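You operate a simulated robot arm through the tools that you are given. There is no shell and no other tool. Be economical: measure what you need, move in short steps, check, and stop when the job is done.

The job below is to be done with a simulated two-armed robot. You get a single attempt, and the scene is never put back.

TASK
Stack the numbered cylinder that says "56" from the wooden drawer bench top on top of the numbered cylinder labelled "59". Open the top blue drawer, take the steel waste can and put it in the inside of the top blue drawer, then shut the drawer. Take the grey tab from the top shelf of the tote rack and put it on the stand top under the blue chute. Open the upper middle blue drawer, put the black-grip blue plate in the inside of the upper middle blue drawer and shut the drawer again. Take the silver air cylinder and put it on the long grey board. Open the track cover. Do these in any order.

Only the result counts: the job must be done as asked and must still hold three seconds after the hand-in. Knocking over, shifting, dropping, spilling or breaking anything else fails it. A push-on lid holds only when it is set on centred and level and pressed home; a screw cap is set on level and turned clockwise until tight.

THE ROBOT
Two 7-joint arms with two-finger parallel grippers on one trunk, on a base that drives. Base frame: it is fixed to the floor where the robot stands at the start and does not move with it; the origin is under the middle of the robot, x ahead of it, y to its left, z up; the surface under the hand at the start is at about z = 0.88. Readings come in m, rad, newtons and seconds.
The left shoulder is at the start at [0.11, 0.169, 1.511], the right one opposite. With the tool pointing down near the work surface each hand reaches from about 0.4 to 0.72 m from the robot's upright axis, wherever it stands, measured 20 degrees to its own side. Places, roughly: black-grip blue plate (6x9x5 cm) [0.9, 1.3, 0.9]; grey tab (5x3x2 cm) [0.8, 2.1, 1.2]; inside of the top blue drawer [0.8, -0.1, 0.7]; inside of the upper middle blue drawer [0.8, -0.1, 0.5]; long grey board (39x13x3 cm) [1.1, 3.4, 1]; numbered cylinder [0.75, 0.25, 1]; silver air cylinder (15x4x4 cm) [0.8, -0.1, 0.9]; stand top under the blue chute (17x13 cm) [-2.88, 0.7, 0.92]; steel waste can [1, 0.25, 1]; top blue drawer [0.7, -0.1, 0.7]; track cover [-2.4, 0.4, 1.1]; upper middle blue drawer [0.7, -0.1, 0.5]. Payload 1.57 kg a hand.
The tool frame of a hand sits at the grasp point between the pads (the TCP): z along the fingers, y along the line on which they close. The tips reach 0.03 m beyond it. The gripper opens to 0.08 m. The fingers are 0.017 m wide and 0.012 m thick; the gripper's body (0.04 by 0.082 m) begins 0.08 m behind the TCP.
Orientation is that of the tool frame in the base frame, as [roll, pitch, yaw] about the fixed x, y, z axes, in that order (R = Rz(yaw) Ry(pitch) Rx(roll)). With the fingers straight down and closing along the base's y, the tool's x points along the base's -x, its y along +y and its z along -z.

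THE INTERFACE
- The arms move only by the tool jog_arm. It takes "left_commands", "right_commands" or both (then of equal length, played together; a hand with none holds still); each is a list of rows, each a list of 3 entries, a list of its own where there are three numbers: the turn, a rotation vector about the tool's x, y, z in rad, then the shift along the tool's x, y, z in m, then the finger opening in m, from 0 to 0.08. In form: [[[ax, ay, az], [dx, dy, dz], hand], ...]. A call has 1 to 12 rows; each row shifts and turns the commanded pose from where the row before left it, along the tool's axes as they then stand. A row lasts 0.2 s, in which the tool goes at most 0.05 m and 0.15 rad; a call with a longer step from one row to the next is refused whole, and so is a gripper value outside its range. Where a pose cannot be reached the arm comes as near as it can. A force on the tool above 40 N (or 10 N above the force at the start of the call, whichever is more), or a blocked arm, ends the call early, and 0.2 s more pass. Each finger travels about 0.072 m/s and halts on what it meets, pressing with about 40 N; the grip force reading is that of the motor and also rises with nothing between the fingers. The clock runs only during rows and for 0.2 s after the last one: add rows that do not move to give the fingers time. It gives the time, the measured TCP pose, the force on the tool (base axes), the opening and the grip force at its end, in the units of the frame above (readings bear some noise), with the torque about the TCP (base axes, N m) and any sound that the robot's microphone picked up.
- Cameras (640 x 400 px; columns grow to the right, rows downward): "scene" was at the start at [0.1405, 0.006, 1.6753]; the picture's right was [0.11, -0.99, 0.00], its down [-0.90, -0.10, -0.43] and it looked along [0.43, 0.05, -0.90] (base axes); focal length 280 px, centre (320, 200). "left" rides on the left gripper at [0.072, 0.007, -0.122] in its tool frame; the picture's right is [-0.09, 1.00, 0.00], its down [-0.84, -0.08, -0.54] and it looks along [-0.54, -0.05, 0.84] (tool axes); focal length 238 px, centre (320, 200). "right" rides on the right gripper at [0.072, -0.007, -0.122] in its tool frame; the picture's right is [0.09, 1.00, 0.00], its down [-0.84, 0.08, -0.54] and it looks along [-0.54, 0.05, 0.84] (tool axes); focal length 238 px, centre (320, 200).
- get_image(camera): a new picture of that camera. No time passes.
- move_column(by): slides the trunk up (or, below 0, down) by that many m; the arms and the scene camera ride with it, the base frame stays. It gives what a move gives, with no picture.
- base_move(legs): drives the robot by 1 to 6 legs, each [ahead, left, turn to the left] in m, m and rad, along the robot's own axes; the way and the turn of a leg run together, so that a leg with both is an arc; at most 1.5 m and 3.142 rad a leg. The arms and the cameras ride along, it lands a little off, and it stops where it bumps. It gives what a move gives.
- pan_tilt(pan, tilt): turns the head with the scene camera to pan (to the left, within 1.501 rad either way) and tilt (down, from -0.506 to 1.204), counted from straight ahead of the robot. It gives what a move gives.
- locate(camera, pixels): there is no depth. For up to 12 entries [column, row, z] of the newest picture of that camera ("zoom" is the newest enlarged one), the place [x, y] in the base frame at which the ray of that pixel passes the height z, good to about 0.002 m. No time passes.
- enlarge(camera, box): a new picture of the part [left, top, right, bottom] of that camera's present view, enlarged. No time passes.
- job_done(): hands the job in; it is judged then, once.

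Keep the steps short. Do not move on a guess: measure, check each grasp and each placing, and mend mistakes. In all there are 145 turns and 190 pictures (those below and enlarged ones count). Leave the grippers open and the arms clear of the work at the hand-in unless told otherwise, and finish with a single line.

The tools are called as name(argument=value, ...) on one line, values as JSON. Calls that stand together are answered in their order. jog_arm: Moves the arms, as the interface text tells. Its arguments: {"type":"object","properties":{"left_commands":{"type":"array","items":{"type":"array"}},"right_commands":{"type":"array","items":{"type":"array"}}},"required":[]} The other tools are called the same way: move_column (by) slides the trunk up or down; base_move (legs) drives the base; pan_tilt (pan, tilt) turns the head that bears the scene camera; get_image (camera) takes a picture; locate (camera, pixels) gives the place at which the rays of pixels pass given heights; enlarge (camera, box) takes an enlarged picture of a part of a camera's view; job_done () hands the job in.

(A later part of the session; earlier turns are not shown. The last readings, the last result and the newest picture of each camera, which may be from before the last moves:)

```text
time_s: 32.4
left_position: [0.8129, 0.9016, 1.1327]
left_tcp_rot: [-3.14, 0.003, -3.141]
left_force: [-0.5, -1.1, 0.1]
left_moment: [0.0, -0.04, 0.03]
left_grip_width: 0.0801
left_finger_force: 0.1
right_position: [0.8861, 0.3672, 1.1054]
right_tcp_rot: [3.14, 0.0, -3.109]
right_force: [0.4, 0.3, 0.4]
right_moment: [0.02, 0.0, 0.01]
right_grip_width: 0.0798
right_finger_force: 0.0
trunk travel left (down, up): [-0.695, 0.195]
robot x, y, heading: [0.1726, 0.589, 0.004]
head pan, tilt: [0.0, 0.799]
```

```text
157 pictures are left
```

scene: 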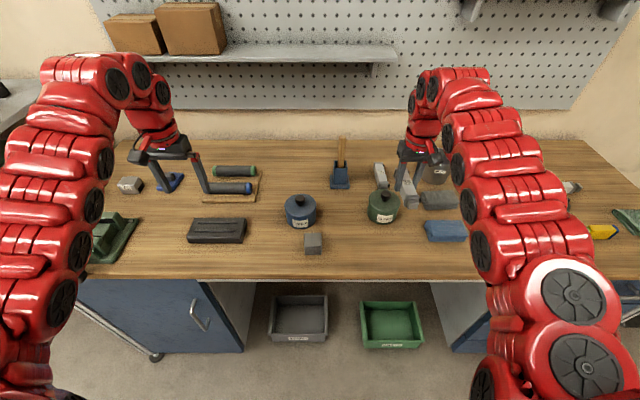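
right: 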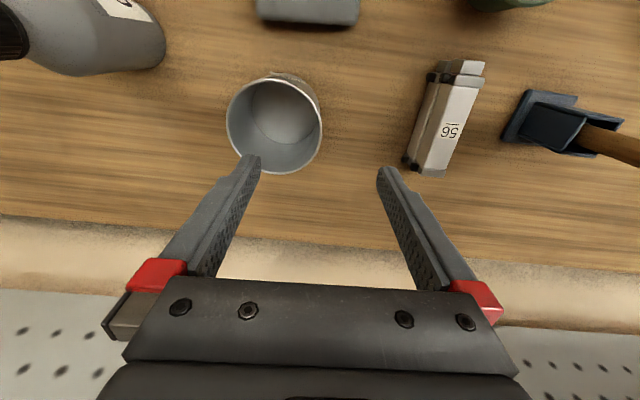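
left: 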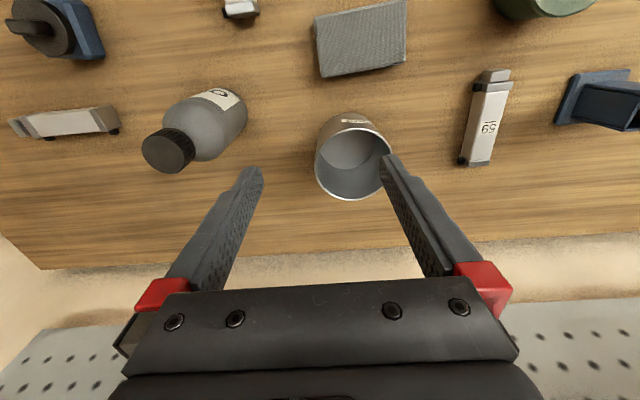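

jog_arm(right_commands=[[[0, 0, 0], [-0.007, 0, 0.04], 0.08], [[0, 0, 0], [0, 0, 0.045], 0.08], [[0, 0, 0], [0, 0, 0.045], 0.08], [[0, 0, 0], [0, 0, 0.022], 0.08], [[0, 0, 0], [0, 0, 0], 0.08]])

get_image(camera="right")

```text
time_s: 33.6
left_position: [0.813, 0.901, 1.1327]
left_tcp_rot: [-3.141, 0.005, -3.14]
left_force: [0.3, -0.3, 0.3]
left_moment: [-0.01, 0.03, 0.02]
left_grip_width: 0.0801
left_finger_force: 0.0
right_position: [0.8933, 0.3666, 0.9528]
right_tcp_rot: [3.14, 0.0, -3.104]
right_force: [0.1, 0.2, -0.3]
right_moment: [0.0, 0.01, -0.01]
right_grip_width: 0.08
right_finger_force: 0.2
trunk travel left (down, up): [-0.695, 0.195]
robot x, y, heading: [0.1745, 0.5845, 0.001]
head pan, tilt: [0.0, 0.799]
```

```text
156 pictures are left
```

right: 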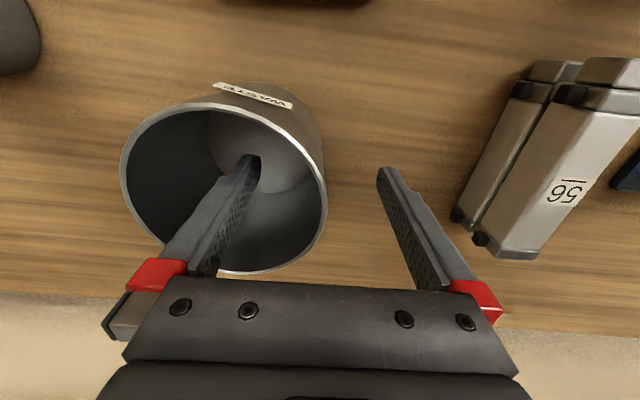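

One finger inside, one outside. Close and lift.

jog_arm(right_commands=[[[0, 0, 0], [0, 0, 0], 0.0], [[0, 0, 0], [0, 0, 0], 0.0], [[0, 0, 0], [0, 0, 0], 0.0], [[0, 0, 0], [0, 0, 0], 0.0], [[0, 0, 0], [0, 0, 0], 0.0], [[0, 0, 0], [0, 0, 0], 0.0], [[0, 0, 0], [0, 0, -0.02], 0.0], [[0, 0, 0], [0, 0, -0.04], 0.0], [[0, 0, 0], [0, 0, -0.04], 0.0], [[0, 0, 0], [0, 0, 0], 0.0]])

get_image(camera="right")

```text
time_s: 35.8
left_position: [0.8127, 0.9007, 1.1322]
left_tcp_rot: [-3.14, 0.002, -3.141]
left_force: [-0.3, 0.7, 0.3]
left_moment: [0.01, 0.0, 0.0]
left_grip_width: 0.0798
left_finger_force: 0.1
right_position: [0.8938, 0.3656, 1.053]
right_tcp_rot: [-3.141, -0.001, -3.107]
right_force: [0.5, -0.4, -3.8]
right_moment: [0.15, 0.04, 0.01]
right_grip_width: 0.0026
right_finger_force: 24.1
trunk travel left (down, up): [-0.695, 0.195]
robot x, y, heading: [0.1697, 0.5835, 0.001]
head pan, tilt: [0.0, 0.799]
```

```text
155 pictures are left
```

right: 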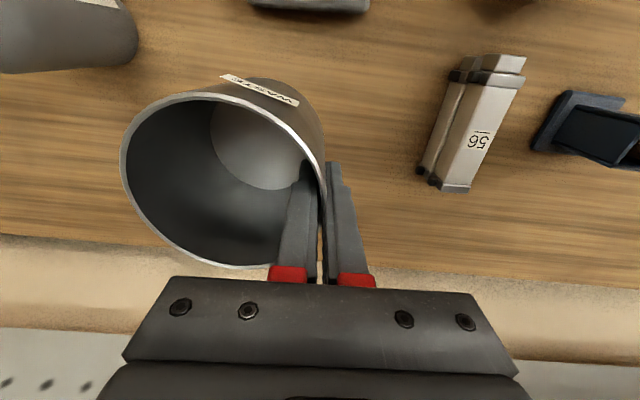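

Can lifted. I back off 0.6 m and drive right, then look at the drawer fronts.

base_move(legs=[[-0.6, 0, 0], [0, -0.85, 0]])

pan_tilt(pan=0.15, tilt=0.75)

get_image(camera="scene")

```text
time_s: 43.3
left_position: [0.2123, 0.036, 1.1319]
left_tcp_rot: [-3.142, 0.002, 3.138]
left_force: [0.3, -1.2, -0.1]
left_moment: [-0.03, 0.02, -0.01]
left_grip_width: 0.0799
left_finger_force: 0.0
right_position: [0.2879, -0.5001, 1.0528]
right_tcp_rot: [3.14, -0.002, -3.114]
right_force: [0.4, 0.2, -3.6]
right_moment: [0.19, 0.0, 0.0]
right_grip_width: 0.0027
right_finger_force: 24.3
trunk travel left (down, up): [-0.695, 0.195]
robot x, y, heading: [-0.4305, -0.2693, -0.006]
head pan, tilt: [0.0, 0.799]
```

```text
time_s: 44.0
left_position: [0.2109, 0.0357, 1.1315]
left_tcp_rot: [-3.141, 0.001, 3.137]
left_force: [-0.1, 0.6, 0.0]
left_moment: [-0.02, 0.0, 0.01]
left_grip_width: 0.08
left_finger_force: 0.0
right_position: [0.2888, -0.5002, 1.0533]
right_tcp_rot: [-3.141, -0.002, -3.114]
right_force: [-0.8, 0.3, -3.3]
right_moment: [0.21, 0.01, 0.03]
right_grip_width: 0.0029
right_finger_force: 24.3
trunk travel left (down, up): [-0.695, 0.195]
robot x, y, heading: [-0.4279, -0.2716, -0.008]
head pan, tilt: [0.15, 0.75]
```

```text
154 pictures are left
```

scene: 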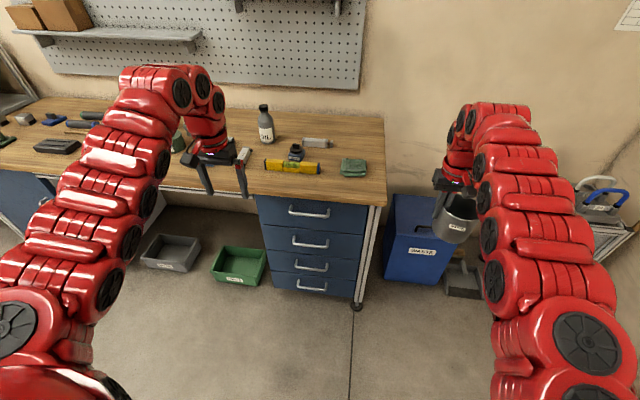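

enlarge(camera="scene", box=[240, 180, 400, 310])

```text
3.08 times, centred on (320, 245) of scene
```

zoom: 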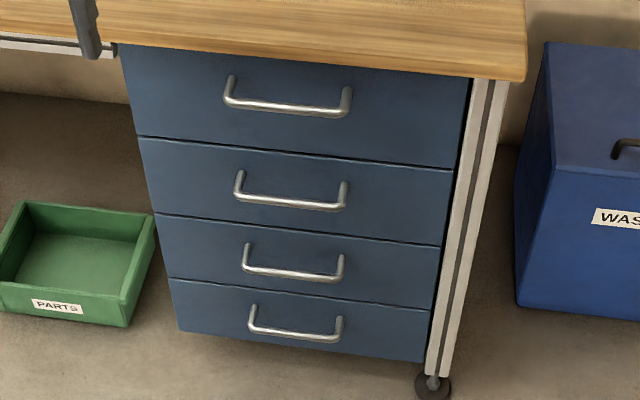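

locate(camera="zoom", pixels=[[285, 109, 0.75], [285, 109, 0.8], [290, 203, 0.55], [290, 203, 0.6], [122, 48, 0.84], [470, 80, 0.84], [140, 137, 0.65], [140, 137, 0.7], [430, 355, 0.1], [430, 355, 0.15], [525, 82, 0.85], [110, 42, 0.85]])

move_column(by=-0.25)

enlarge(camera="scene", box=[240, 100, 400, 230])

```text
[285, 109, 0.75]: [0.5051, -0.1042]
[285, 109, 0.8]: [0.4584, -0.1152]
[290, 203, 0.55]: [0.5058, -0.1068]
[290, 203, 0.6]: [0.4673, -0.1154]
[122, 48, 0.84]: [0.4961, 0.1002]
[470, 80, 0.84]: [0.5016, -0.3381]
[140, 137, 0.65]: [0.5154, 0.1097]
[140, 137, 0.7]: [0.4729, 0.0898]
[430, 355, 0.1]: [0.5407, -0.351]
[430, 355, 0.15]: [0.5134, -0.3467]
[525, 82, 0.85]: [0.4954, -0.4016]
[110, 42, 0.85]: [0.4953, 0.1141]
```

```text
time_s: 46.6
left_position: [0.2118, 0.0354, 0.8824]
left_tcp_rot: [3.141, 0.002, 3.138]
left_force: [0.1, -0.1, -0.4]
left_moment: [0.01, -0.01, 0.04]
left_grip_width: 0.08
left_finger_force: 0.0
right_position: [0.2879, -0.4997, 0.803]
right_tcp_rot: [3.141, -0.001, -3.114]
right_force: [0.3, 0.0, -3.8]
right_moment: [0.18, -0.03, -0.01]
right_grip_width: 0.0028
right_finger_force: 23.3
trunk travel left (down, up): [-0.445, 0.445]
robot x, y, heading: [-0.4308, -0.2731, -0.007]
head pan, tilt: [0.15, 0.75]
```

```text
3.08 times, centred on (320, 165) of scene
```

zoom: 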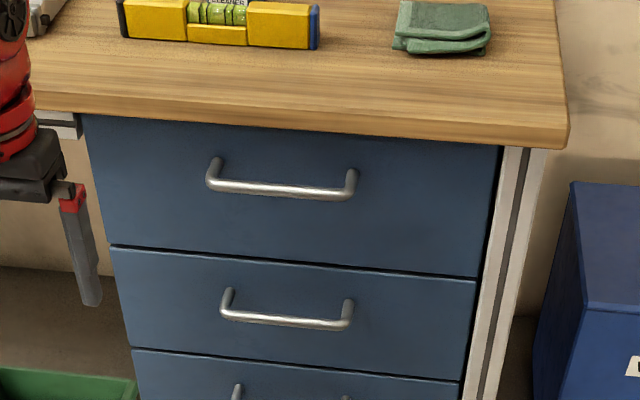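

locate(camera="zoom", pixels=[[280, 190, 0.7], [280, 190, 0.75], [280, 190, 0.8], [285, 321, 0.5], [285, 321, 0.55], [285, 321, 0.6], [110, 245, 0.65], [110, 245, 0.7], [110, 245, 0.6], [208, 185, 0.75], [352, 197, 0.75], [213, 160, 0.76]])

```text
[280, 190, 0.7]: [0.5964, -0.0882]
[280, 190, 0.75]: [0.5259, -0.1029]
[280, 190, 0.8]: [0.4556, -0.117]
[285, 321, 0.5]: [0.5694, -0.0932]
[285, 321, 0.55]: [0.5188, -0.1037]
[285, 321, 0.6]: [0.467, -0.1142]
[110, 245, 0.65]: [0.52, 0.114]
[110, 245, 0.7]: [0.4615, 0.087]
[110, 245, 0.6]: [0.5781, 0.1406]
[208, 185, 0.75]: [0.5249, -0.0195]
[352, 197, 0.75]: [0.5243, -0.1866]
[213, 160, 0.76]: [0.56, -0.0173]
```

Triangulated: top handle bar at x≈0.464, z≈0.794, y centre≈−0.116; second bar z≈0.60; drawer face x≈0.503. I turn the left hand so the fingers point forward (+x), closing vertically.

jog_arm(left_commands=[[[-0.08637, -0.08637, 0.08637], [0, 0, 0], 0.08], [[-0.08637, -0.08637, 0.08637], [0, 0, 0], 0.08], [[-0.08637, -0.08637, 0.08637], [0, 0, 0], 0.08], [[-0.08637, -0.08637, 0.08637], [0, 0, 0], 0.08], [[-0.08637, -0.08637, 0.08637], [0, 0, 0], 0.08], [[-0.08637, -0.08637, 0.08637], [0, 0, 0], 0.08], [[-0.08637, -0.08637, 0.08637], [0, 0, 0], 0.08]])

jog_arm(left_commands=[[[-0.08637, -0.08637, 0.08637], [0, 0, 0], 0.08], [[-0.08637, -0.08637, 0.08637], [0, 0, 0], 0.08], [[-0.08637, -0.08637, 0.08637], [0, 0, 0], 0.08], [[-0.08637, -0.08637, 0.08637], [0, 0, 0], 0.08], [[-0.08637, -0.08637, 0.08637], [0, 0, 0], 0.08], [[-0.08637, -0.08637, 0.08637], [0, 0, 0], 0.08], [[-0.08637, -0.08637, 0.08637], [0, 0, 0], 0.08], [[0, 0, 0], [0, 0, 0], 0.08]])

get_image(camera="scene")

get_image(camera="left")

```text
time_s: 48.2
left_position: [0.2119, 0.0373, 0.8826]
left_tcp_rot: [3.019, 0.111, 3.014]
left_force: [-0.8, -0.1, 0.2]
left_moment: [0.0, 0.03, -0.02]
left_grip_width: 0.0796
left_finger_force: 0.1
left hand out of reach, approached as far as the arm can: row 2, 3, 4, 5, 6, 7
right_position: [0.2889, -0.5002, 0.8032]
right_tcp_rot: [3.14, -0.001, -3.115]
right_force: [0.2, -0.2, -3.5]
right_moment: [0.16, 0.0, 0.01]
right_grip_width: 0.0027
right_finger_force: 24.4
trunk travel left (down, up): [-0.445, 0.445]
robot x, y, heading: [-0.4321, -0.2736, -0.009]
head pan, tilt: [0.15, 0.75]
```

```text
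time_s: 50.0
left_position: [0.2117, 0.0378, 0.8823]
left_tcp_rot: [3.018, 0.111, 3.013]
left_force: [-0.3, 0.2, 0.4]
left_moment: [-0.02, 0.01, 0.02]
left_grip_width: 0.0798
left_finger_force: 0.1
left hand out of reach, approached as far as the arm can: row 1, 2, 3, 4, 5, 6, 7
right_position: [0.2901, -0.5012, 0.8042]
right_tcp_rot: [-3.14, 0.0, -3.115]
right_force: [-0.3, 1.3, -3.2]
right_moment: [0.17, 0.01, 0.0]
right_grip_width: 0.0026
right_finger_force: 24.8
trunk travel left (down, up): [-0.445, 0.445]
robot x, y, heading: [-0.4309, -0.2738, -0.007]
head pan, tilt: [0.15, 0.75]
```

```text
151 pictures are left
```

scene: 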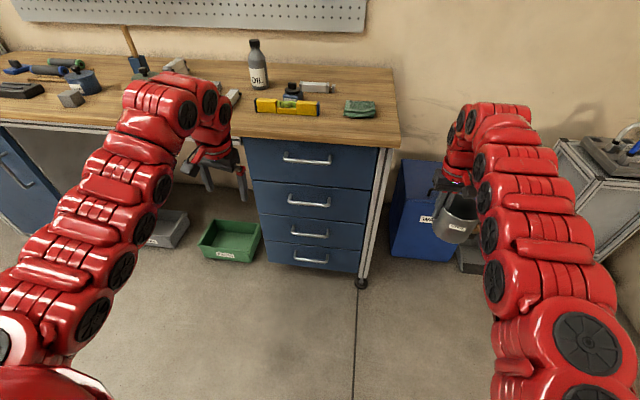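

```text
150 pictures are left
```

left: 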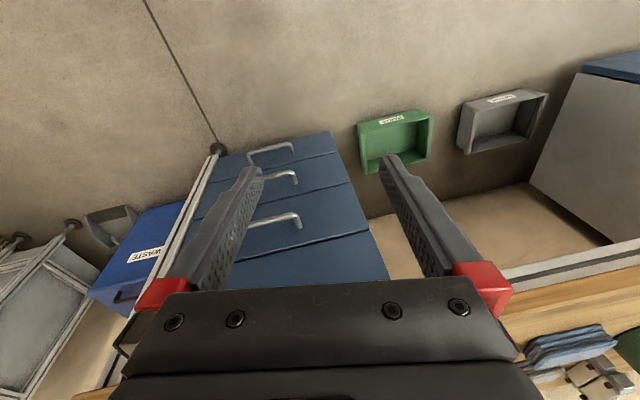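

The turn stalled (joint or reach limit). I try a different route: pull the hand closer to the body while pitching about the tool's y.

jog_arm(left_commands=[[[0, 0, 0], [0.04, 0, 0], 0.08], [[0, 0, 0], [0.04, 0, 0], 0.08], [[0, 0, 0], [0.04, 0, 0], 0.08], [[0, -0.14, 0], [0, 0, 0], 0.08], [[0, -0.14, 0], [0, 0, 0], 0.08], [[0, -0.14, 0], [0, 0, 0], 0.08], [[0, -0.14, 0], [0, 0, 0], 0.08], [[0, -0.14, 0], [0, 0, 0], 0.08], [[0, 0, 0], [0, 0, 0], 0.08]])

```text
time_s: 52.0
left_position: [0.1971, 0.0551, 0.8944]
left_tcp_rot: [3.02, 0.108, 3.013]
left_force: [0.3, 0.0, 0.0]
left_moment: [-0.04, 0.01, 0.01]
left_grip_width: 0.0801
left_finger_force: 0.0
left hand out of reach, approached as far as the arm can: row 1, 2, 3, 4, 5, 6, 7, 8
right_position: [0.2889, -0.5007, 0.8043]
right_tcp_rot: [3.141, -0.002, -3.113]
right_force: [0.2, 0.5, -3.5]
right_moment: [0.16, 0.01, -0.01]
right_grip_width: 0.0026
right_finger_force: 24.3
trunk travel left (down, up): [-0.445, 0.445]
robot x, y, heading: [-0.4309, -0.2776, -0.011]
head pan, tilt: [0.15, 0.75]
```

Odd; maybe a joint sits at its limit. I undo the small tilt and test raising.

jog_arm(left_commands=[[[0.08, 0.08, -0.08], [0, 0, 0], 0.08], [[0.04, 0.04, -0.04], [0, 0, 0], 0.08], [[0, 0, 0], [0.04, 0, 0], 0.08], [[0, 0, 0], [0.04, 0, 0], 0.08], [[0, 0, 0], [0, 0, 0], 0.08]])

```text
time_s: 53.2
left_position: [0.1622, 0.0631, 0.8638]
left_tcp_rot: [-3.134, -0.004, 3.141]
left_force: [0.1, 0.1, 0.2]
left_moment: [-0.01, -0.03, -0.01]
left_grip_width: 0.0803
left_finger_force: 0.1
left hand out of reach, approached as far as the arm can: row 1, 2, 3, 4
right_position: [0.2891, -0.4985, 0.8044]
right_tcp_rot: [-3.14, 0.001, -3.115]
right_force: [-0.8, 0.2, -2.8]
right_moment: [0.16, -0.01, 0.01]
right_grip_width: 0.0027
right_finger_force: 24.2
trunk travel left (down, up): [-0.445, 0.445]
robot x, y, heading: [-0.4344, -0.2732, -0.002]
head pan, tilt: [0.15, 0.75]
```

The hand is at an upper limit relative to the shoulder (it hit the same limit when raised at the start). I lower the hand 0.15 m, then try the forward pitch.

jog_arm(left_commands=[[[0, 0, 0], [0, 0, 0.05], 0.08], [[0, 0, 0], [0, 0, 0.05], 0.08], [[0, 0, 0], [0, 0, 0.05], 0.08], [[0, -0.14, 0], [0, 0, 0], 0.08], [[0, -0.14, 0], [0, 0, 0], 0.08], [[0, -0.14, 0], [0, 0, 0], 0.08], [[0, -0.14, 0], [0, 0, 0], 0.08], [[0, -0.14, 0], [0, 0, 0], 0.08], [[0, 0, 0], [0, 0, 0], 0.08]])

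get_image(camera="scene")

```text
time_s: 55.2
left_position: [0.1636, 0.094, 0.8761]
left_tcp_rot: [-3.133, 0.067, 3.141]
left_force: [0.0, -0.9, 0.4]
left_moment: [-0.01, -0.03, -0.03]
left_grip_width: 0.08
left_finger_force: 0.0
left hand out of reach, approached as far as the arm can: row 1, 2, 3, 4, 5, 6, 7, 8
right_position: [0.2883, -0.4991, 0.8035]
right_tcp_rot: [-3.141, -0.001, -3.114]
right_force: [-0.4, 0.2, -4.1]
right_moment: [0.19, 0.01, 0.01]
right_grip_width: 0.0026
right_finger_force: 24.4
trunk travel left (down, up): [-0.445, 0.445]
robot x, y, heading: [-0.4294, -0.2781, -0.012]
head pan, tilt: [0.15, 0.75]
```

```text
149 pictures are left
```

scene: 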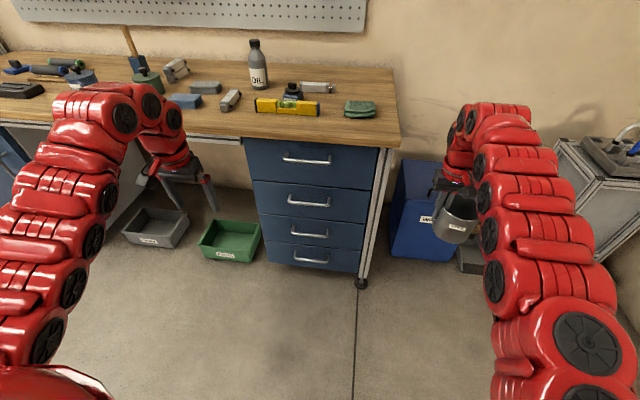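

The solver is stuck at a joint limit. I return toward the known good pose (lower, further forward, straight down).

jog_arm(left_commands=[[[0, 0.067, 0], [0, 0, 0], 0.08], [[0, 0, 0], [-0.023, -0.029, 0], 0.08], [[0, 0, 0], [-0.023, -0.029, 0], 0.08], [[0, 0, 0], [0, 0, 0.03], 0.08], [[0, 0, 0], [0, 0, 0.03], 0.08], [[0, 0, 0], [0, 0, 0.03], 0.08], [[0, 0, 0], [0, 0, 0.03], 0.08], [[0, 0, 0], [0, 0, 0], 0.08]])

```text
time_s: 57.0
left_position: [0.2122, 0.037, 0.7514]
left_tcp_rot: [-3.136, 0.0, -3.14]
left_force: [-0.6, -0.9, 0.6]
left_moment: [-0.01, 0.0, -0.03]
left_grip_width: 0.0798
left_finger_force: 0.2
left hand out of reach, approached as far as the arm can: row 1
right_position: [0.289, -0.5001, 0.8027]
right_tcp_rot: [-3.141, -0.002, -3.113]
right_force: [0.1, 0.5, -3.1]
right_moment: [0.17, -0.01, -0.01]
right_grip_width: 0.0028
right_finger_force: 23.6
trunk travel left (down, up): [-0.445, 0.445]
robot x, y, heading: [-0.4312, -0.2743, -0.008]
head pan, tilt: [0.15, 0.75]
```

Recovered. Now test the forward pitch from here, small.

jog_arm(left_commands=[[[0, -0.14, 0], [0, 0, 0], 0.08], [[0, -0.14, 0], [0, 0, 0], 0.08], [[0, -0.14, 0], [0, 0, 0], 0.08], [[0, 0, 0], [0, 0, 0], 0.08]])

```text
time_s: 58.0
left_position: [0.2275, 0.0341, 0.7528]
left_tcp_rot: [-3.134, 0.349, -3.14]
left_force: [-0.2, 0.2, -0.3]
left_moment: [0.03, 0.04, -0.01]
left_grip_width: 0.08
left_finger_force: 0.1
left hand out of reach, approached as far as the arm can: row 1, 2
right_position: [0.2893, -0.4996, 0.8039]
right_tcp_rot: [3.141, -0.002, -3.11]
right_force: [-0.2, -0.3, -2.5]
right_moment: [0.14, 0.0, -0.01]
right_grip_width: 0.0027
right_finger_force: 24.2
trunk travel left (down, up): [-0.445, 0.445]
robot x, y, heading: [-0.431, -0.2735, -0.005]
head pan, tilt: [0.15, 0.75]
```

It works when the hand goes outward as it tilts. I back the base up 0.2 m and continue pitching while pushing outward.

base_move(legs=[[-0.2, 0, 0]])

jog_arm(left_commands=[[[0, -0.14, 0], [-0.03, 0, 0], 0.08], [[0, -0.14, 0], [-0.03, 0, 0], 0.08], [[0, -0.14, 0], [-0.03, 0, 0], 0.08], [[0, -0.14, 0], [-0.03, 0, 0], 0.08], [[0, -0.14, 0], [-0.03, 0, 0], 0.08], [[0, -0.14, 0], [-0.03, 0, 0], 0.08], [[0, -0.14, 0], [-0.03, 0, 0], 0.08], [[0, -0.14, 0], [-0.03, 0, 0], 0.08], [[0, -0.1, 0], [-0.02, 0, 0], 0.08], [[0, 0, 0], [0, 0, 0], 0.08]])

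get_image(camera="scene")

```text
time_s: 59.6
left_position: [0.0224, 0.0362, 0.7547]
left_tcp_rot: [-3.133, 0.351, -3.137]
left_force: [-0.8, -0.1, -0.7]
left_moment: [0.01, 0.0, 0.0]
left_grip_width: 0.0798
left_finger_force: 0.0
right_position: [0.0856, -0.4981, 0.8041]
right_tcp_rot: [-3.14, 0.001, -3.112]
right_force: [-1.1, -0.7, -3.7]
right_moment: [0.13, 0.01, 0.0]
right_grip_width: 0.0025
right_finger_force: 24.1
trunk travel left (down, up): [-0.445, 0.445]
robot x, y, heading: [-0.6346, -0.274, -0.005]
head pan, tilt: [0.15, 0.75]
```

```text
time_s: 61.8
left_position: [0.1777, 0.0381, 0.9428]
left_tcp_rot: [-1.63, 1.562, -1.628]
left_force: [-0.6, -0.2, -0.1]
left_moment: [-0.01, -0.04, 0.01]
left_grip_width: 0.0801
left_finger_force: 0.1
right_position: [0.0852, -0.4979, 0.8031]
right_tcp_rot: [-3.141, 0.001, -3.111]
right_force: [0.2, -0.1, -3.9]
right_moment: [0.17, -0.01, 0.01]
right_grip_width: 0.0028
right_finger_force: 23.9
trunk travel left (down, up): [-0.445, 0.445]
robot x, y, heading: [-0.6372, -0.2746, -0.003]
head pan, tilt: [0.15, 0.75]
```

```text
148 pictures are left
```

scene: 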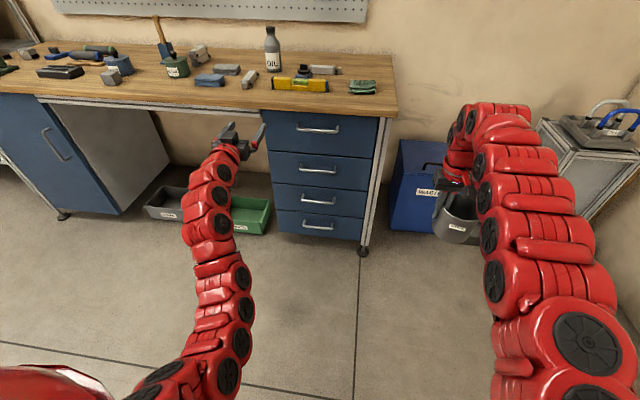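

Fingers point forward. Now roll 90° about the tool axis so they close vertically.

jog_arm(left_commands=[[[0, 0, 0.1428], [0, 0, 0], 0.08], [[0, 0, 0.1428], [0, 0, 0], 0.08], [[0, 0, 0.1428], [0, 0, 0], 0.08], [[0, 0, 0.1428], [0, 0, 0], 0.08], [[0, 0, 0.1428], [0, 0, 0], 0.08], [[0, 0, 0.1428], [0, 0, 0], 0.08], [[0, 0, 0.1428], [0, 0, 0], 0.08], [[0, 0, 0.1428], [0, 0, 0], 0.08], [[0, 0, 0.1428], [0, 0, 0], 0.08], [[0, 0, 0.1428], [0, 0, 0], 0.08], [[0, 0, 0.1428], [0, 0, 0], 0.08], [[0, 0, 0], [0, 0, 0], 0.08]])

```text
time_s: 64.4
left_position: [0.1795, 0.0378, 0.9436]
left_tcp_rot: [1.572, 0.008, 1.572]
left_force: [-0.1, -0.6, -0.2]
left_moment: [0.01, 0.0, 0.0]
left_grip_width: 0.08
left_finger_force: 0.0
right_position: [0.0854, -0.496, 0.8036]
right_tcp_rot: [3.141, -0.002, -3.112]
right_force: [0.1, -0.8, -4.2]
right_moment: [0.16, -0.04, -0.04]
right_grip_width: 0.0025
right_finger_force: 23.7
trunk travel left (down, up): [-0.445, 0.445]
robot x, y, heading: [-0.634, -0.2741, -0.006]
head pan, tilt: [0.15, 0.75]
```

Orientation is right (tool y up, z forward). I move the hand to y≈−0.116, z≈0.794, x still ~0.18.

jog_arm(left_commands=[[[0, 0, 0], [-0.035, -0.035, 0], 0.06], [[0, 0, 0], [-0.035, -0.035, 0], 0.06], [[0, 0, 0], [-0.035, -0.035, 0], 0.06], [[0, 0, 0], [-0.035, -0.035, 0], 0.06], [[0, 0, 0], [-0.014, -0.01, 0], 0.06], [[0, 0, 0], [0, 0, 0], 0.06]])

get_image(camera="left")

enlarge(camera="scene", box=[200, 70, 420, 220])

```text
time_s: 65.8
left_position: [0.1791, -0.1177, 0.7954]
left_tcp_rot: [1.575, 0.01, 1.572]
left_force: [0.0, 0.0, -1.0]
left_moment: [0.0, 0.0, -0.02]
left_grip_width: 0.06
left_finger_force: 0.1
right_position: [0.0861, -0.4975, 0.8042]
right_tcp_rot: [-3.142, -0.002, -3.111]
right_force: [0.5, 0.6, -3.7]
right_moment: [0.13, 0.01, -0.03]
right_grip_width: 0.0027
right_finger_force: 23.8
trunk travel left (down, up): [-0.445, 0.445]
robot x, y, heading: [-0.6353, -0.2757, -0.006]
head pan, tilt: [0.15, 0.75]
```

```text
147 pictures are left
```

left: 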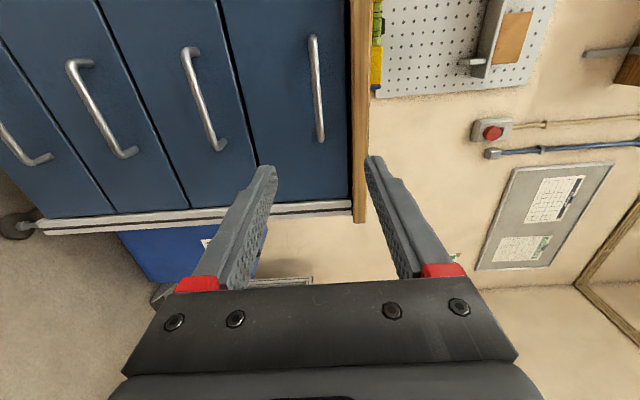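

```text
2.67 times, centred on (310, 145) of scene
```

zoom: 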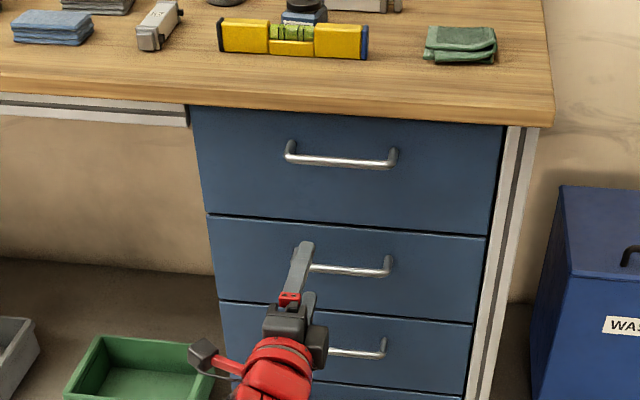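

From the left camera the bar is at z≈0.792, y −0.035…−0.183. I drive forward 0.275 m.

base_move(legs=[[0.275, 0, 0.006]])

get_image(camera="left")

```text
time_s: 67.8
left_position: [0.4549, -0.1118, 0.7951]
left_tcp_rot: [1.573, 0.008, 1.58]
left_force: [0.1, 0.2, -0.1]
left_moment: [0.02, 0.02, 0.01]
left_grip_width: 0.0599
left_finger_force: 0.1
right_position: [0.3651, -0.4919, 0.8043]
right_tcp_rot: [-3.141, -0.002, -3.103]
right_force: [0.1, 0.1, -3.8]
right_moment: [0.16, 0.03, -0.02]
right_grip_width: 0.0028
right_finger_force: 23.8
trunk travel left (down, up): [-0.445, 0.445]
robot x, y, heading: [-0.3561, -0.2736, 0.005]
head pan, tilt: [0.15, 0.75]
```

```text
145 pictures are left
```

left: 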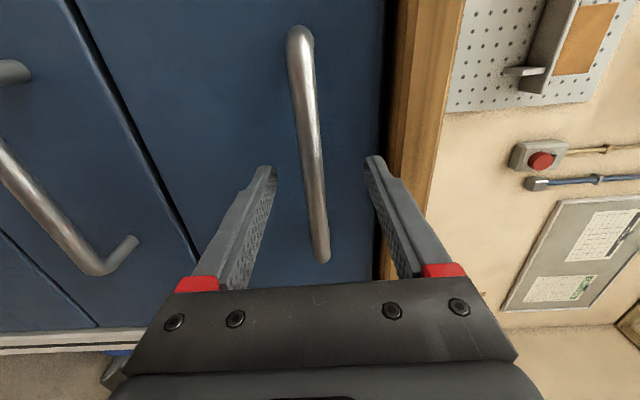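

Bar is centred between the fingers. Close.

jog_arm(left_commands=[[[0, 0, 0], [0, 0, 0.004], 0.04], [[0, 0, 0], [0, 0, 0], 0.0], [[0, 0, 0], [0, 0, 0], 0.0], [[0, 0, 0], [0, 0, 0], 0.0], [[0, 0, 0], [0, 0, 0], 0.0], [[0, 0, 0], [0, 0, 0], 0.0]])

```text
time_s: 69.2
left_position: [0.4582, -0.1111, 0.7914]
left_tcp_rot: [1.58, 0.008, 1.581]
left_force: [-23.5, -5.8, -30.6]
left_moment: [0.3, 0.42, 0.04]
left_grip_width: 0.0138
left_finger_force: 30.4
right_position: [0.365, -0.4918, 0.8019]
right_tcp_rot: [-3.14, -0.005, -3.103]
right_force: [0.0, -0.1, -2.6]
right_moment: [0.19, 0.0, 0.0]
right_grip_width: 0.0028
right_finger_force: 24.1
trunk travel left (down, up): [-0.445, 0.445]
robot x, y, heading: [-0.36, -0.2777, 0.001]
head pan, tilt: [0.15, 0.75]
```

Bar gripped (0.0138). I relieve the vertical force by 3 mm and pull by driving back 0.25 m.

jog_arm(left_commands=[[[0, 0, 0], [0, -0.003, -0.003], 0.0], [[0, 0, 0], [0, 0, 0], 0.0]])

base_move(legs=[[-0.25, 0, 0]])

get_image(camera="scene")

```text
time_s: 69.8
left_position: [0.4578, -0.1109, 0.7916]
left_tcp_rot: [1.574, 0.007, 1.581]
left_force: [1.4, -3.7, -19.5]
left_moment: [0.25, 0.26, 0.42]
left_grip_width: 0.0136
left_finger_force: 30.5
right_position: [0.3662, -0.4914, 0.8021]
right_tcp_rot: [3.14, -0.003, -3.104]
right_force: [-0.1, 0.4, -3.7]
right_moment: [0.19, 0.02, -0.03]
right_grip_width: 0.0026
right_finger_force: 24.2
trunk travel left (down, up): [-0.445, 0.445]
robot x, y, heading: [-0.3556, -0.2722, -0.0]
head pan, tilt: [0.15, 0.75]
```

```text
time_s: 71.6
left_position: [0.2072, -0.1137, 0.7899]
left_tcp_rot: [1.576, 0.01, 1.575]
left_force: [0.7, 25.9, -10.2]
left_moment: [0.36, 0.12, 0.34]
left_grip_width: 0.0135
left_finger_force: 30.5
right_position: [0.1136, -0.4944, 0.804]
right_tcp_rot: [-3.141, -0.003, -3.11]
right_force: [0.1, 0.8, -3.3]
right_moment: [0.19, 0.01, 0.01]
right_grip_width: 0.0029
right_finger_force: 24.3
trunk travel left (down, up): [-0.445, 0.445]
robot x, y, heading: [-0.6113, -0.2728, -0.001]
head pan, tilt: [0.15, 0.75]
```

```text
144 pictures are left
```

scene: 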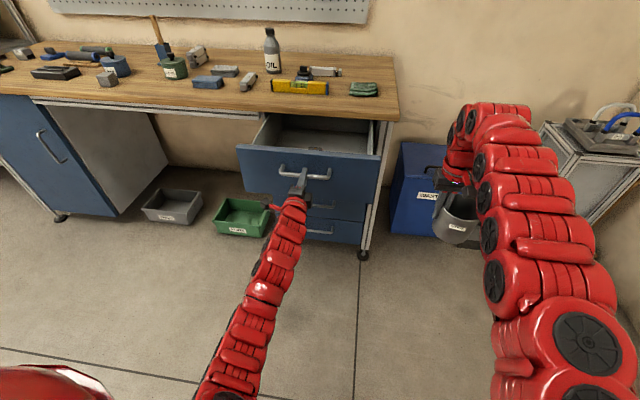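

Drawer is open 0.25 m. I release the handle, back off 6 cm, then raise the left hand and take it left.

jog_arm(left_commands=[[[0, 0, 0], [0, 0, 0], 0.03], [[0, 0, 0], [0, 0, 0], 0.05], [[0, 0, 0], [0, 0, 0], 0.05]])

base_move(legs=[[-0.07, 0, 0]])

jog_arm(left_commands=[[[0, 0, 0], [0, 0.045, 0], 0.05], [[0, 0, 0], [0, 0.045, 0], 0.05], [[0, 0, 0], [0.02, 0.04, 0], 0.05], [[0, 0, 0], [0.03, 0.03, 0], 0.05], [[0, 0, 0], [0.04, 0.02, 0], 0.05], [[0, 0, 0], [0.04, 0.02, 0], 0.05], [[0, 0, 0], [0.045, 0, 0], 0.05], [[0, 0, 0], [0.045, 0, 0], 0.05], [[0, 0, 0], [0.045, 0, 0], 0.05], [[0, 0, 0], [0.03, 0, 0], 0.05]])

get_image(camera="scene")

```text
time_s: 72.4
left_position: [0.2066, -0.1152, 0.793]
left_tcp_rot: [1.574, 0.007, 1.577]
left_force: [1.1, 1.0, -0.5]
left_moment: [-0.06, 0.02, 0.0]
left_grip_width: 0.05
left_finger_force: 0.0
right_position: [0.1133, -0.4964, 0.8047]
right_tcp_rot: [-3.141, -0.002, -3.11]
right_force: [0.3, 0.3, -2.3]
right_moment: [0.16, 0.0, 0.01]
right_grip_width: 0.0023
right_finger_force: 24.5
trunk travel left (down, up): [-0.445, 0.445]
robot x, y, heading: [-0.6105, -0.2743, -0.004]
head pan, tilt: [0.15, 0.75]
```

```text
time_s: 73.4
left_position: [0.1363, -0.1136, 0.7918]
left_tcp_rot: [1.574, 0.006, 1.579]
left_force: [-0.6, -0.9, -0.3]
left_moment: [0.02, -0.01, 0.03]
left_grip_width: 0.05
left_finger_force: 0.2
right_position: [0.0434, -0.4938, 0.8042]
right_tcp_rot: [-3.141, -0.001, -3.107]
right_force: [-1.3, -1.0, -2.6]
right_moment: [0.14, -0.04, -0.03]
right_grip_width: 0.0029
right_finger_force: 24.1
trunk travel left (down, up): [-0.445, 0.445]
robot x, y, heading: [-0.6794, -0.2764, -0.001]
head pan, tilt: [0.15, 0.75]
```

```text
time_s: 75.6
left_position: [0.1353, 0.1822, 0.9899]
left_tcp_rot: [1.575, 0.008, 1.579]
left_force: [-1.1, -0.5, -0.5]
left_moment: [-0.05, 0.0, -0.01]
left_grip_width: 0.0501
left_finger_force: 0.1
right_position: [0.0443, -0.495, 0.803]
right_tcp_rot: [-3.141, -0.003, -3.108]
right_force: [-0.2, -0.2, -3.4]
right_moment: [0.19, 0.01, -0.02]
right_grip_width: 0.0025
right_finger_force: 23.6
trunk travel left (down, up): [-0.445, 0.445]
robot x, y, heading: [-0.6761, -0.2718, -0.002]
head pan, tilt: [0.15, 0.75]
```

```text
143 pictures are left
```

scene: 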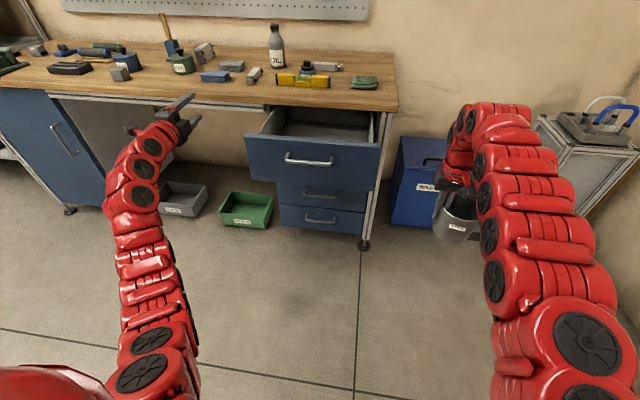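

Raise trunk 0.2 so the can clears the drawer front, drive ahead 0.34 and left 0.15, then move the right hand to y≈−0.2.

move_column(by=0.2)

base_move(legs=[[0.34, 0.15, 0]])

jog_arm(right_commands=[[[0, 0, 0], [0, 0.045, 0], 0.0], [[0, 0, 0], [0, 0.045, 0], 0.0], [[0, 0, 0], [0, 0.045, 0], 0.0], [[0, 0, 0], [0, 0.015, 0], 0.0], [[0, 0, 0], [0, 0, 0], 0.0]])

get_image(camera="scene")

get_image(camera="right")

```text
time_s: 77.8
left_position: [0.1362, 0.1828, 1.1899]
left_tcp_rot: [1.574, 0.006, 1.577]
left_force: [-0.7, 0.1, -0.2]
left_moment: [0.01, 0.03, 0.0]
left_grip_width: 0.0498
left_finger_force: 0.0
right_position: [0.0452, -0.4938, 1.0037]
right_tcp_rot: [3.141, -0.003, -3.107]
right_force: [-0.1, 0.2, -3.7]
right_moment: [0.16, -0.01, -0.01]
right_grip_width: 0.0027
right_finger_force: 24.3
trunk travel left (down, up): [-0.645, 0.245]
robot x, y, heading: [-0.6749, -0.2698, 0.001]
head pan, tilt: [0.15, 0.75]
```

```text
time_s: 80.2
left_position: [0.4812, 0.3284, 1.1888]
left_tcp_rot: [1.573, 0.007, 1.576]
left_force: [0.2, 0.6, 0.5]
left_moment: [0.0, -0.03, -0.02]
left_grip_width: 0.0501
left_finger_force: 0.1
right_position: [0.3872, -0.3476, 1.0034]
right_tcp_rot: [3.141, -0.003, -3.111]
right_force: [0.4, -0.8, -4.0]
right_moment: [0.14, 0.03, -0.02]
right_grip_width: 0.0027
right_finger_force: 23.7
trunk travel left (down, up): [-0.645, 0.245]
robot x, y, heading: [-0.3314, -0.1246, -0.009]
head pan, tilt: [0.15, 0.75]
```

```text
time_s: 81.3
left_position: [0.4815, 0.3297, 1.1901]
left_tcp_rot: [1.574, 0.008, 1.577]
left_force: [-0.5, -0.9, 0.4]
left_moment: [0.03, 0.01, -0.04]
left_grip_width: 0.0503
left_finger_force: 0.1
right_position: [0.3815, -0.198, 1.0044]
right_tcp_rot: [-3.141, -0.002, -3.111]
right_force: [0.1, 0.1, -2.7]
right_moment: [0.13, 0.03, 0.02]
right_grip_width: 0.0026
right_finger_force: 23.6
trunk travel left (down, up): [-0.645, 0.245]
robot x, y, heading: [-0.3303, -0.1265, -0.004]
head pan, tilt: [0.15, 0.75]
```

```text
142 pictures are left
```

scene: 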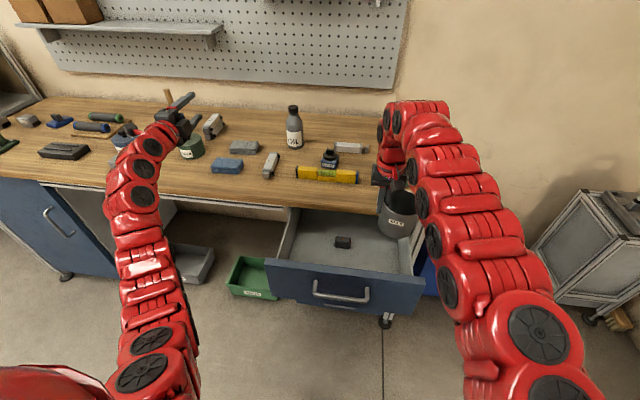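

```text
141 pictures are left
```

right: 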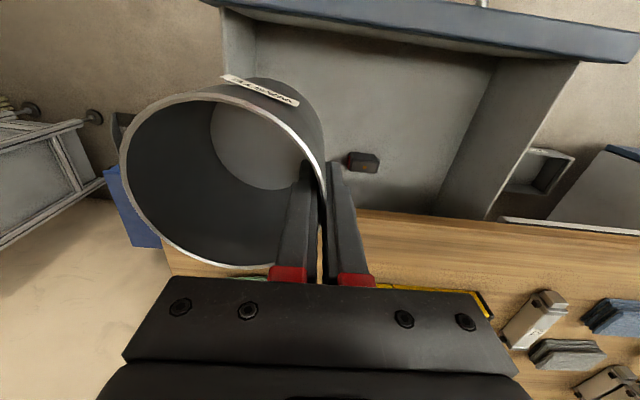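

enlarge(camera="scene", box=[250, 190, 440, 310])

```text
3.33 times, centred on (345, 250) of scene
```

zoom: 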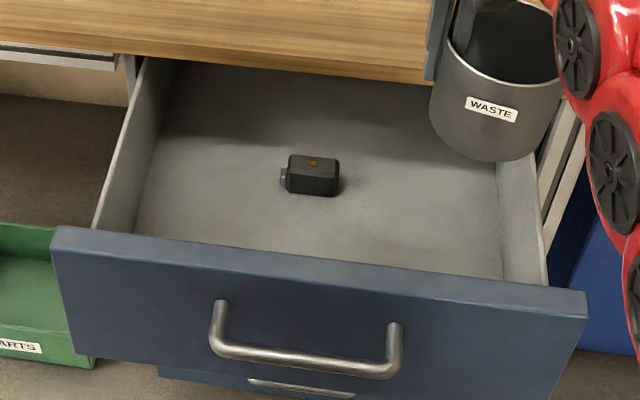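

locate(camera="zoom", pixels=[[300, 262, 0.835], [92, 225, 0.8], [545, 285, 0.8], [310, 196, 0.69], [310, 196, 0.72], [500, 275, 0.69], [500, 165, 0.69], [138, 235, 0.69], [340, 190, 0.69], [136, 60, 0.8]])

```text
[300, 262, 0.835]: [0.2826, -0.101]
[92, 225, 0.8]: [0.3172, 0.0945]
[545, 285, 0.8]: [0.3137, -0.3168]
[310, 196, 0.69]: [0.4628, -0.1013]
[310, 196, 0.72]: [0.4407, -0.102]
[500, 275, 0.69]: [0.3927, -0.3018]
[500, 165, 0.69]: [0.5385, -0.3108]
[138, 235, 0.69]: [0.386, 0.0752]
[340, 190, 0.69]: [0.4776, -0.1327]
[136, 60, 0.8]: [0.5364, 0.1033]
```

Drawer interior y ≈ −0.305…0.08, a small black object at (0.46, −0.11). I'll set the can centre at about (0.36, −0.235): TCP (0.36, −0.185). Descend to 0.80 first.

jog_arm(right_commands=[[[0, 0, 0], [0.0215, 0.013, 0], 0.0], [[0, 0, 0], [0, 0, 0.045], 0.0], [[0, 0, 0], [0, 0, 0.045], 0.0], [[0, 0, 0], [0, 0, 0.045], 0.0], [[0, 0, 0], [0, 0, 0.045], 0.0], [[0, 0, 0], [0, 0, 0.02], 0.0], [[0, 0, 0], [0, 0, 0], 0.0]])

enlarge(camera="scene", box=[250, 190, 440, 310])

```text
time_s: 83.0
left_position: [0.4812, 0.3291, 1.1906]
left_tcp_rot: [1.573, 0.009, 1.575]
left_force: [0.0, 0.4, -0.5]
left_moment: [-0.04, -0.01, -0.02]
left_grip_width: 0.0501
left_finger_force: 0.0
right_position: [0.3592, -0.1841, 0.8039]
right_tcp_rot: [-3.141, 0.0, -3.109]
right_force: [-0.3, 0.0, -2.8]
right_moment: [0.16, 0.0, 0.03]
right_grip_width: 0.0026
right_finger_force: 24.2
trunk travel left (down, up): [-0.645, 0.245]
robot x, y, heading: [-0.3363, -0.1221, -0.002]
head pan, tilt: [0.15, 0.75]
```

```text
3.33 times, centred on (345, 250) of scene
```

zoom: 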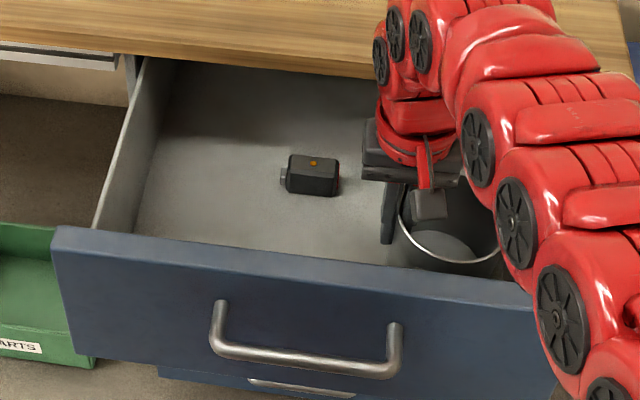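

Inside the drawer and clear. Lower in small steps until contact.

jog_arm(right_commands=[[[0, 0, 0], [0, 0, 0.015], 0.0], [[0, 0, 0], [0, 0, 0.01], 0.0], [[0, 0, 0], [0, 0, 0.006], 0.0], [[0, 0, 0], [0, 0, 0.004], 0.0], [[0, 0, 0], [0, 0, 0.003], 0.0], [[0, 0, 0], [0, 0, 0], 0.0]])

```text
time_s: 84.3
left_position: [0.4804, 0.3289, 1.1902]
left_tcp_rot: [1.574, 0.007, 1.577]
left_force: [0.2, -0.1, -0.1]
left_moment: [0.03, 0.0, -0.01]
left_grip_width: 0.0499
left_finger_force: 0.0
right_position: [0.3578, -0.1848, 0.7707]
right_tcp_rot: [3.141, -0.003, -3.11]
right_force: [-0.4, -0.5, -3.0]
right_moment: [0.15, -0.01, 0.01]
right_grip_width: 0.0027
right_finger_force: 24.0
right hand out of reach, approached as far as the arm can: row 4
trunk travel left (down, up): [-0.645, 0.245]
robot x, y, heading: [-0.33, -0.1246, -0.004]
head pan, tilt: [0.15, 0.75]
```

Arm's reach ends at z 0.77, so I lower the trunk in small steps.

move_column(by=-0.012)

move_column(by=-0.006)

```text
time_s: 85.0
left_position: [0.4807, 0.3292, 1.1786]
left_tcp_rot: [1.576, 0.007, 1.576]
left_force: [-0.7, 0.3, -0.3]
left_moment: [0.03, 0.0, -0.03]
left_grip_width: 0.05
left_finger_force: 0.0
right_position: [0.3586, -0.1864, 0.7571]
right_tcp_rot: [-3.14, -0.002, -3.11]
right_force: [-0.4, 0.2, -3.5]
right_moment: [0.15, -0.02, 0.01]
right_grip_width: 0.0026
right_finger_force: 23.8
trunk travel left (down, up): [-0.633, 0.257]
robot x, y, heading: [-0.3349, -0.1223, -0.008]
head pan, tilt: [0.15, 0.75]
```

```text
time_s: 85.5
left_position: [0.4808, 0.3292, 1.1719]
left_tcp_rot: [1.573, 0.006, 1.575]
left_force: [-0.3, 0.4, -0.3]
left_moment: [0.01, 0.02, -0.01]
left_grip_width: 0.0499
left_finger_force: 0.1
right_position: [0.359, -0.1855, 0.7533]
right_tcp_rot: [3.141, -0.002, -3.112]
right_force: [-0.6, 0.2, -3.1]
right_moment: [0.15, 0.01, -0.04]
right_grip_width: 0.0026
right_finger_force: 24.2
trunk travel left (down, up): [-0.627, 0.263]
robot x, y, heading: [-0.3319, -0.1221, 0.001]
head pan, tilt: [0.15, 0.75]
```

move_column(by=-0.006)

get_image(camera="right")

```text
time_s: 86.0
left_position: [0.4791, 0.3295, 1.1678]
left_tcp_rot: [1.571, 0.009, 1.576]
left_force: [0.3, 0.7, -0.1]
left_moment: [0.0, 0.02, 0.03]
left_grip_width: 0.0501
left_finger_force: 0.0
right_position: [0.3587, -0.185, 0.7479]
right_tcp_rot: [-3.14, 0.002, -3.11]
right_force: [0.0, 1.2, 11.5]
right_moment: [-1.0, 0.12, 0.0]
right_grip_width: 0.0028
right_finger_force: 24.4
trunk travel left (down, up): [-0.621, 0.269]
robot x, y, heading: [-0.3345, -0.1267, 0.004]
head pan, tilt: [0.15, 0.75]
```

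```text
138 pictures are left
```

right: 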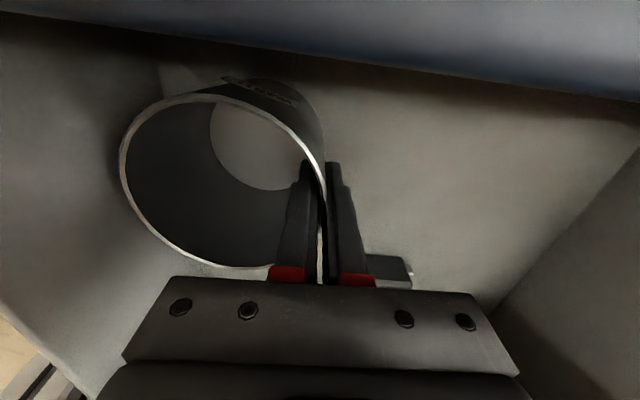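

Contact with the floor (11.5 N). Open to 0.04 and raise the hand.

jog_arm(right_commands=[[[0, 0, 0], [0, 0, 0], 0.015], [[0, 0, 0], [0, 0, 0], 0.03], [[0, 0, 0], [0, 0, 0], 0.03], [[0, 0, 0], [0, 0, -0.03], 0.03], [[0, 0, 0], [0, 0, -0.04], 0.03], [[0, 0, 0], [0, 0, -0.045], 0.03], [[0, 0, 0], [0, 0, -0.045], 0.03], [[0, 0, 0], [0, 0, -0.045], 0.03], [[0, 0, 0], [0, 0, 0], 0.03]])

get_image(camera="right")

```text
time_s: 88.0
left_position: [0.4804, 0.3301, 1.1659]
left_tcp_rot: [1.573, 0.006, 1.576]
left_force: [0.2, -0.3, -0.1]
left_moment: [0.02, -0.03, 0.01]
left_grip_width: 0.0498
left_finger_force: 0.1
right_position: [0.3598, -0.1868, 0.9517]
right_tcp_rot: [3.14, -0.001, -3.114]
right_force: [0.6, 0.1, 0.3]
right_moment: [-0.05, 0.0, 0.0]
right_grip_width: 0.0299
right_finger_force: 0.1
trunk travel left (down, up): [-0.621, 0.269]
robot x, y, heading: [-0.3383, -0.1239, -0.002]
head pan, tilt: [0.15, 0.75]
```

```text
137 pictures are left
```

right: 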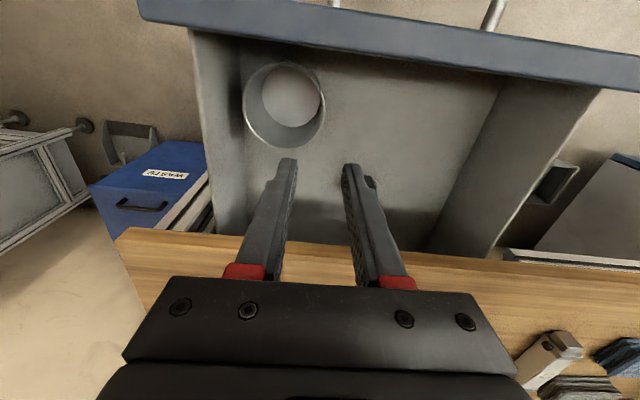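

Can stands in the drawer. Now close it: back off, lower the trunk, and bring the left (horizontal) hand with closed fingers in front of the face below the bar (y −0.11, z≈0.745).

base_move(legs=[[-0.36, 0, 0], [0, -0.15, 0]])

move_column(by=-0.17)

jog_arm(left_commands=[[[0, 0, 0], [-0.04, -0.025, 0], 0.0], [[0, 0, 0], [-0.04, -0.025, 0], 0.0], [[0, 0, 0], [-0.04, -0.025, 0], 0.0], [[0, 0, 0], [-0.04, -0.025, 0], 0.0], [[0, 0, 0], [-0.04, -0.025, 0], 0.0], [[0, 0, 0], [-0.04, -0.025, 0], 0.0], [[0, 0, 0], [-0.04, -0.025, 0], 0.0], [[0, 0, 0], [-0.01, -0.04, 0], 0.0], [[0, 0, 0], [0, -0.03, 0], 0.0], [[0, 0, 0], [0, 0, 0], 0.0]])

get_image(camera="left")

```text
time_s: 91.3
left_position: [0.1211, 0.1829, 1.1666]
left_tcp_rot: [1.574, 0.007, 1.578]
left_force: [-0.4, 0.6, 0.6]
left_moment: [-0.01, 0.01, -0.02]
left_grip_width: 0.05
left_finger_force: 0.1
right_position: [0.0001, -0.3331, 0.9518]
right_tcp_rot: [3.141, -0.002, -3.107]
right_force: [0.4, -0.5, -0.2]
right_moment: [-0.01, 0.01, -0.01]
right_grip_width: 0.0301
right_finger_force: 0.1
trunk travel left (down, up): [-0.621, 0.269]
robot x, y, heading: [-0.689, -0.2724, -0.003]
head pan, tilt: [0.15, 0.75]
```

```text
time_s: 93.2
left_position: [0.1207, 0.1823, 0.9964]
left_tcp_rot: [1.574, 0.008, 1.578]
left_force: [0.0, 0.2, 0.1]
left_moment: [0.0, 0.05, -0.02]
left_grip_width: 0.0502
left_finger_force: 0.0
right_position: [0.0003, -0.3328, 0.7821]
right_tcp_rot: [-3.141, -0.002, -3.107]
right_force: [0.3, -0.1, 0.8]
right_moment: [0.01, 0.0, 0.01]
right_grip_width: 0.0303
right_finger_force: 0.1
trunk travel left (down, up): [-0.451, 0.439]
robot x, y, heading: [-0.6903, -0.274, -0.004]
head pan, tilt: [0.15, 0.75]
```

```text
time_s: 95.5
left_position: [0.1227, -0.1089, 0.7523]
left_tcp_rot: [1.573, 0.007, 1.578]
left_force: [-0.4, 0.1, -0.3]
left_moment: [0.0, 0.02, 0.0]
left_grip_width: 0.0
left_finger_force: 21.5
right_position: [0.0011, -0.3329, 0.7817]
right_tcp_rot: [-3.141, -0.001, -3.11]
right_force: [0.4, -1.4, -0.5]
right_moment: [0.0, 0.0, 0.01]
right_grip_width: 0.0302
right_finger_force: 0.2
trunk travel left (down, up): [-0.451, 0.439]
robot x, y, heading: [-0.6907, -0.2721, -0.002]
head pan, tilt: [0.15, 0.75]
```

```text
136 pictures are left
```

left: 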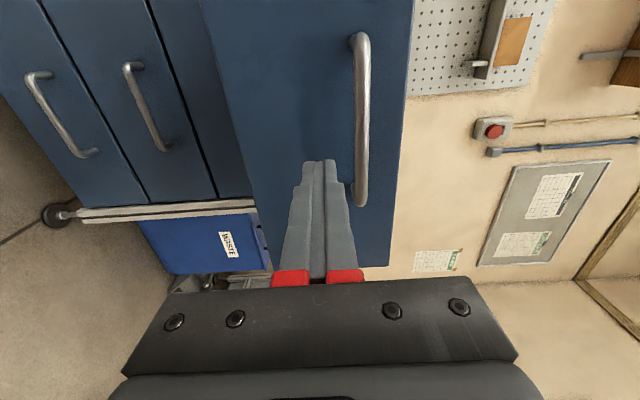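

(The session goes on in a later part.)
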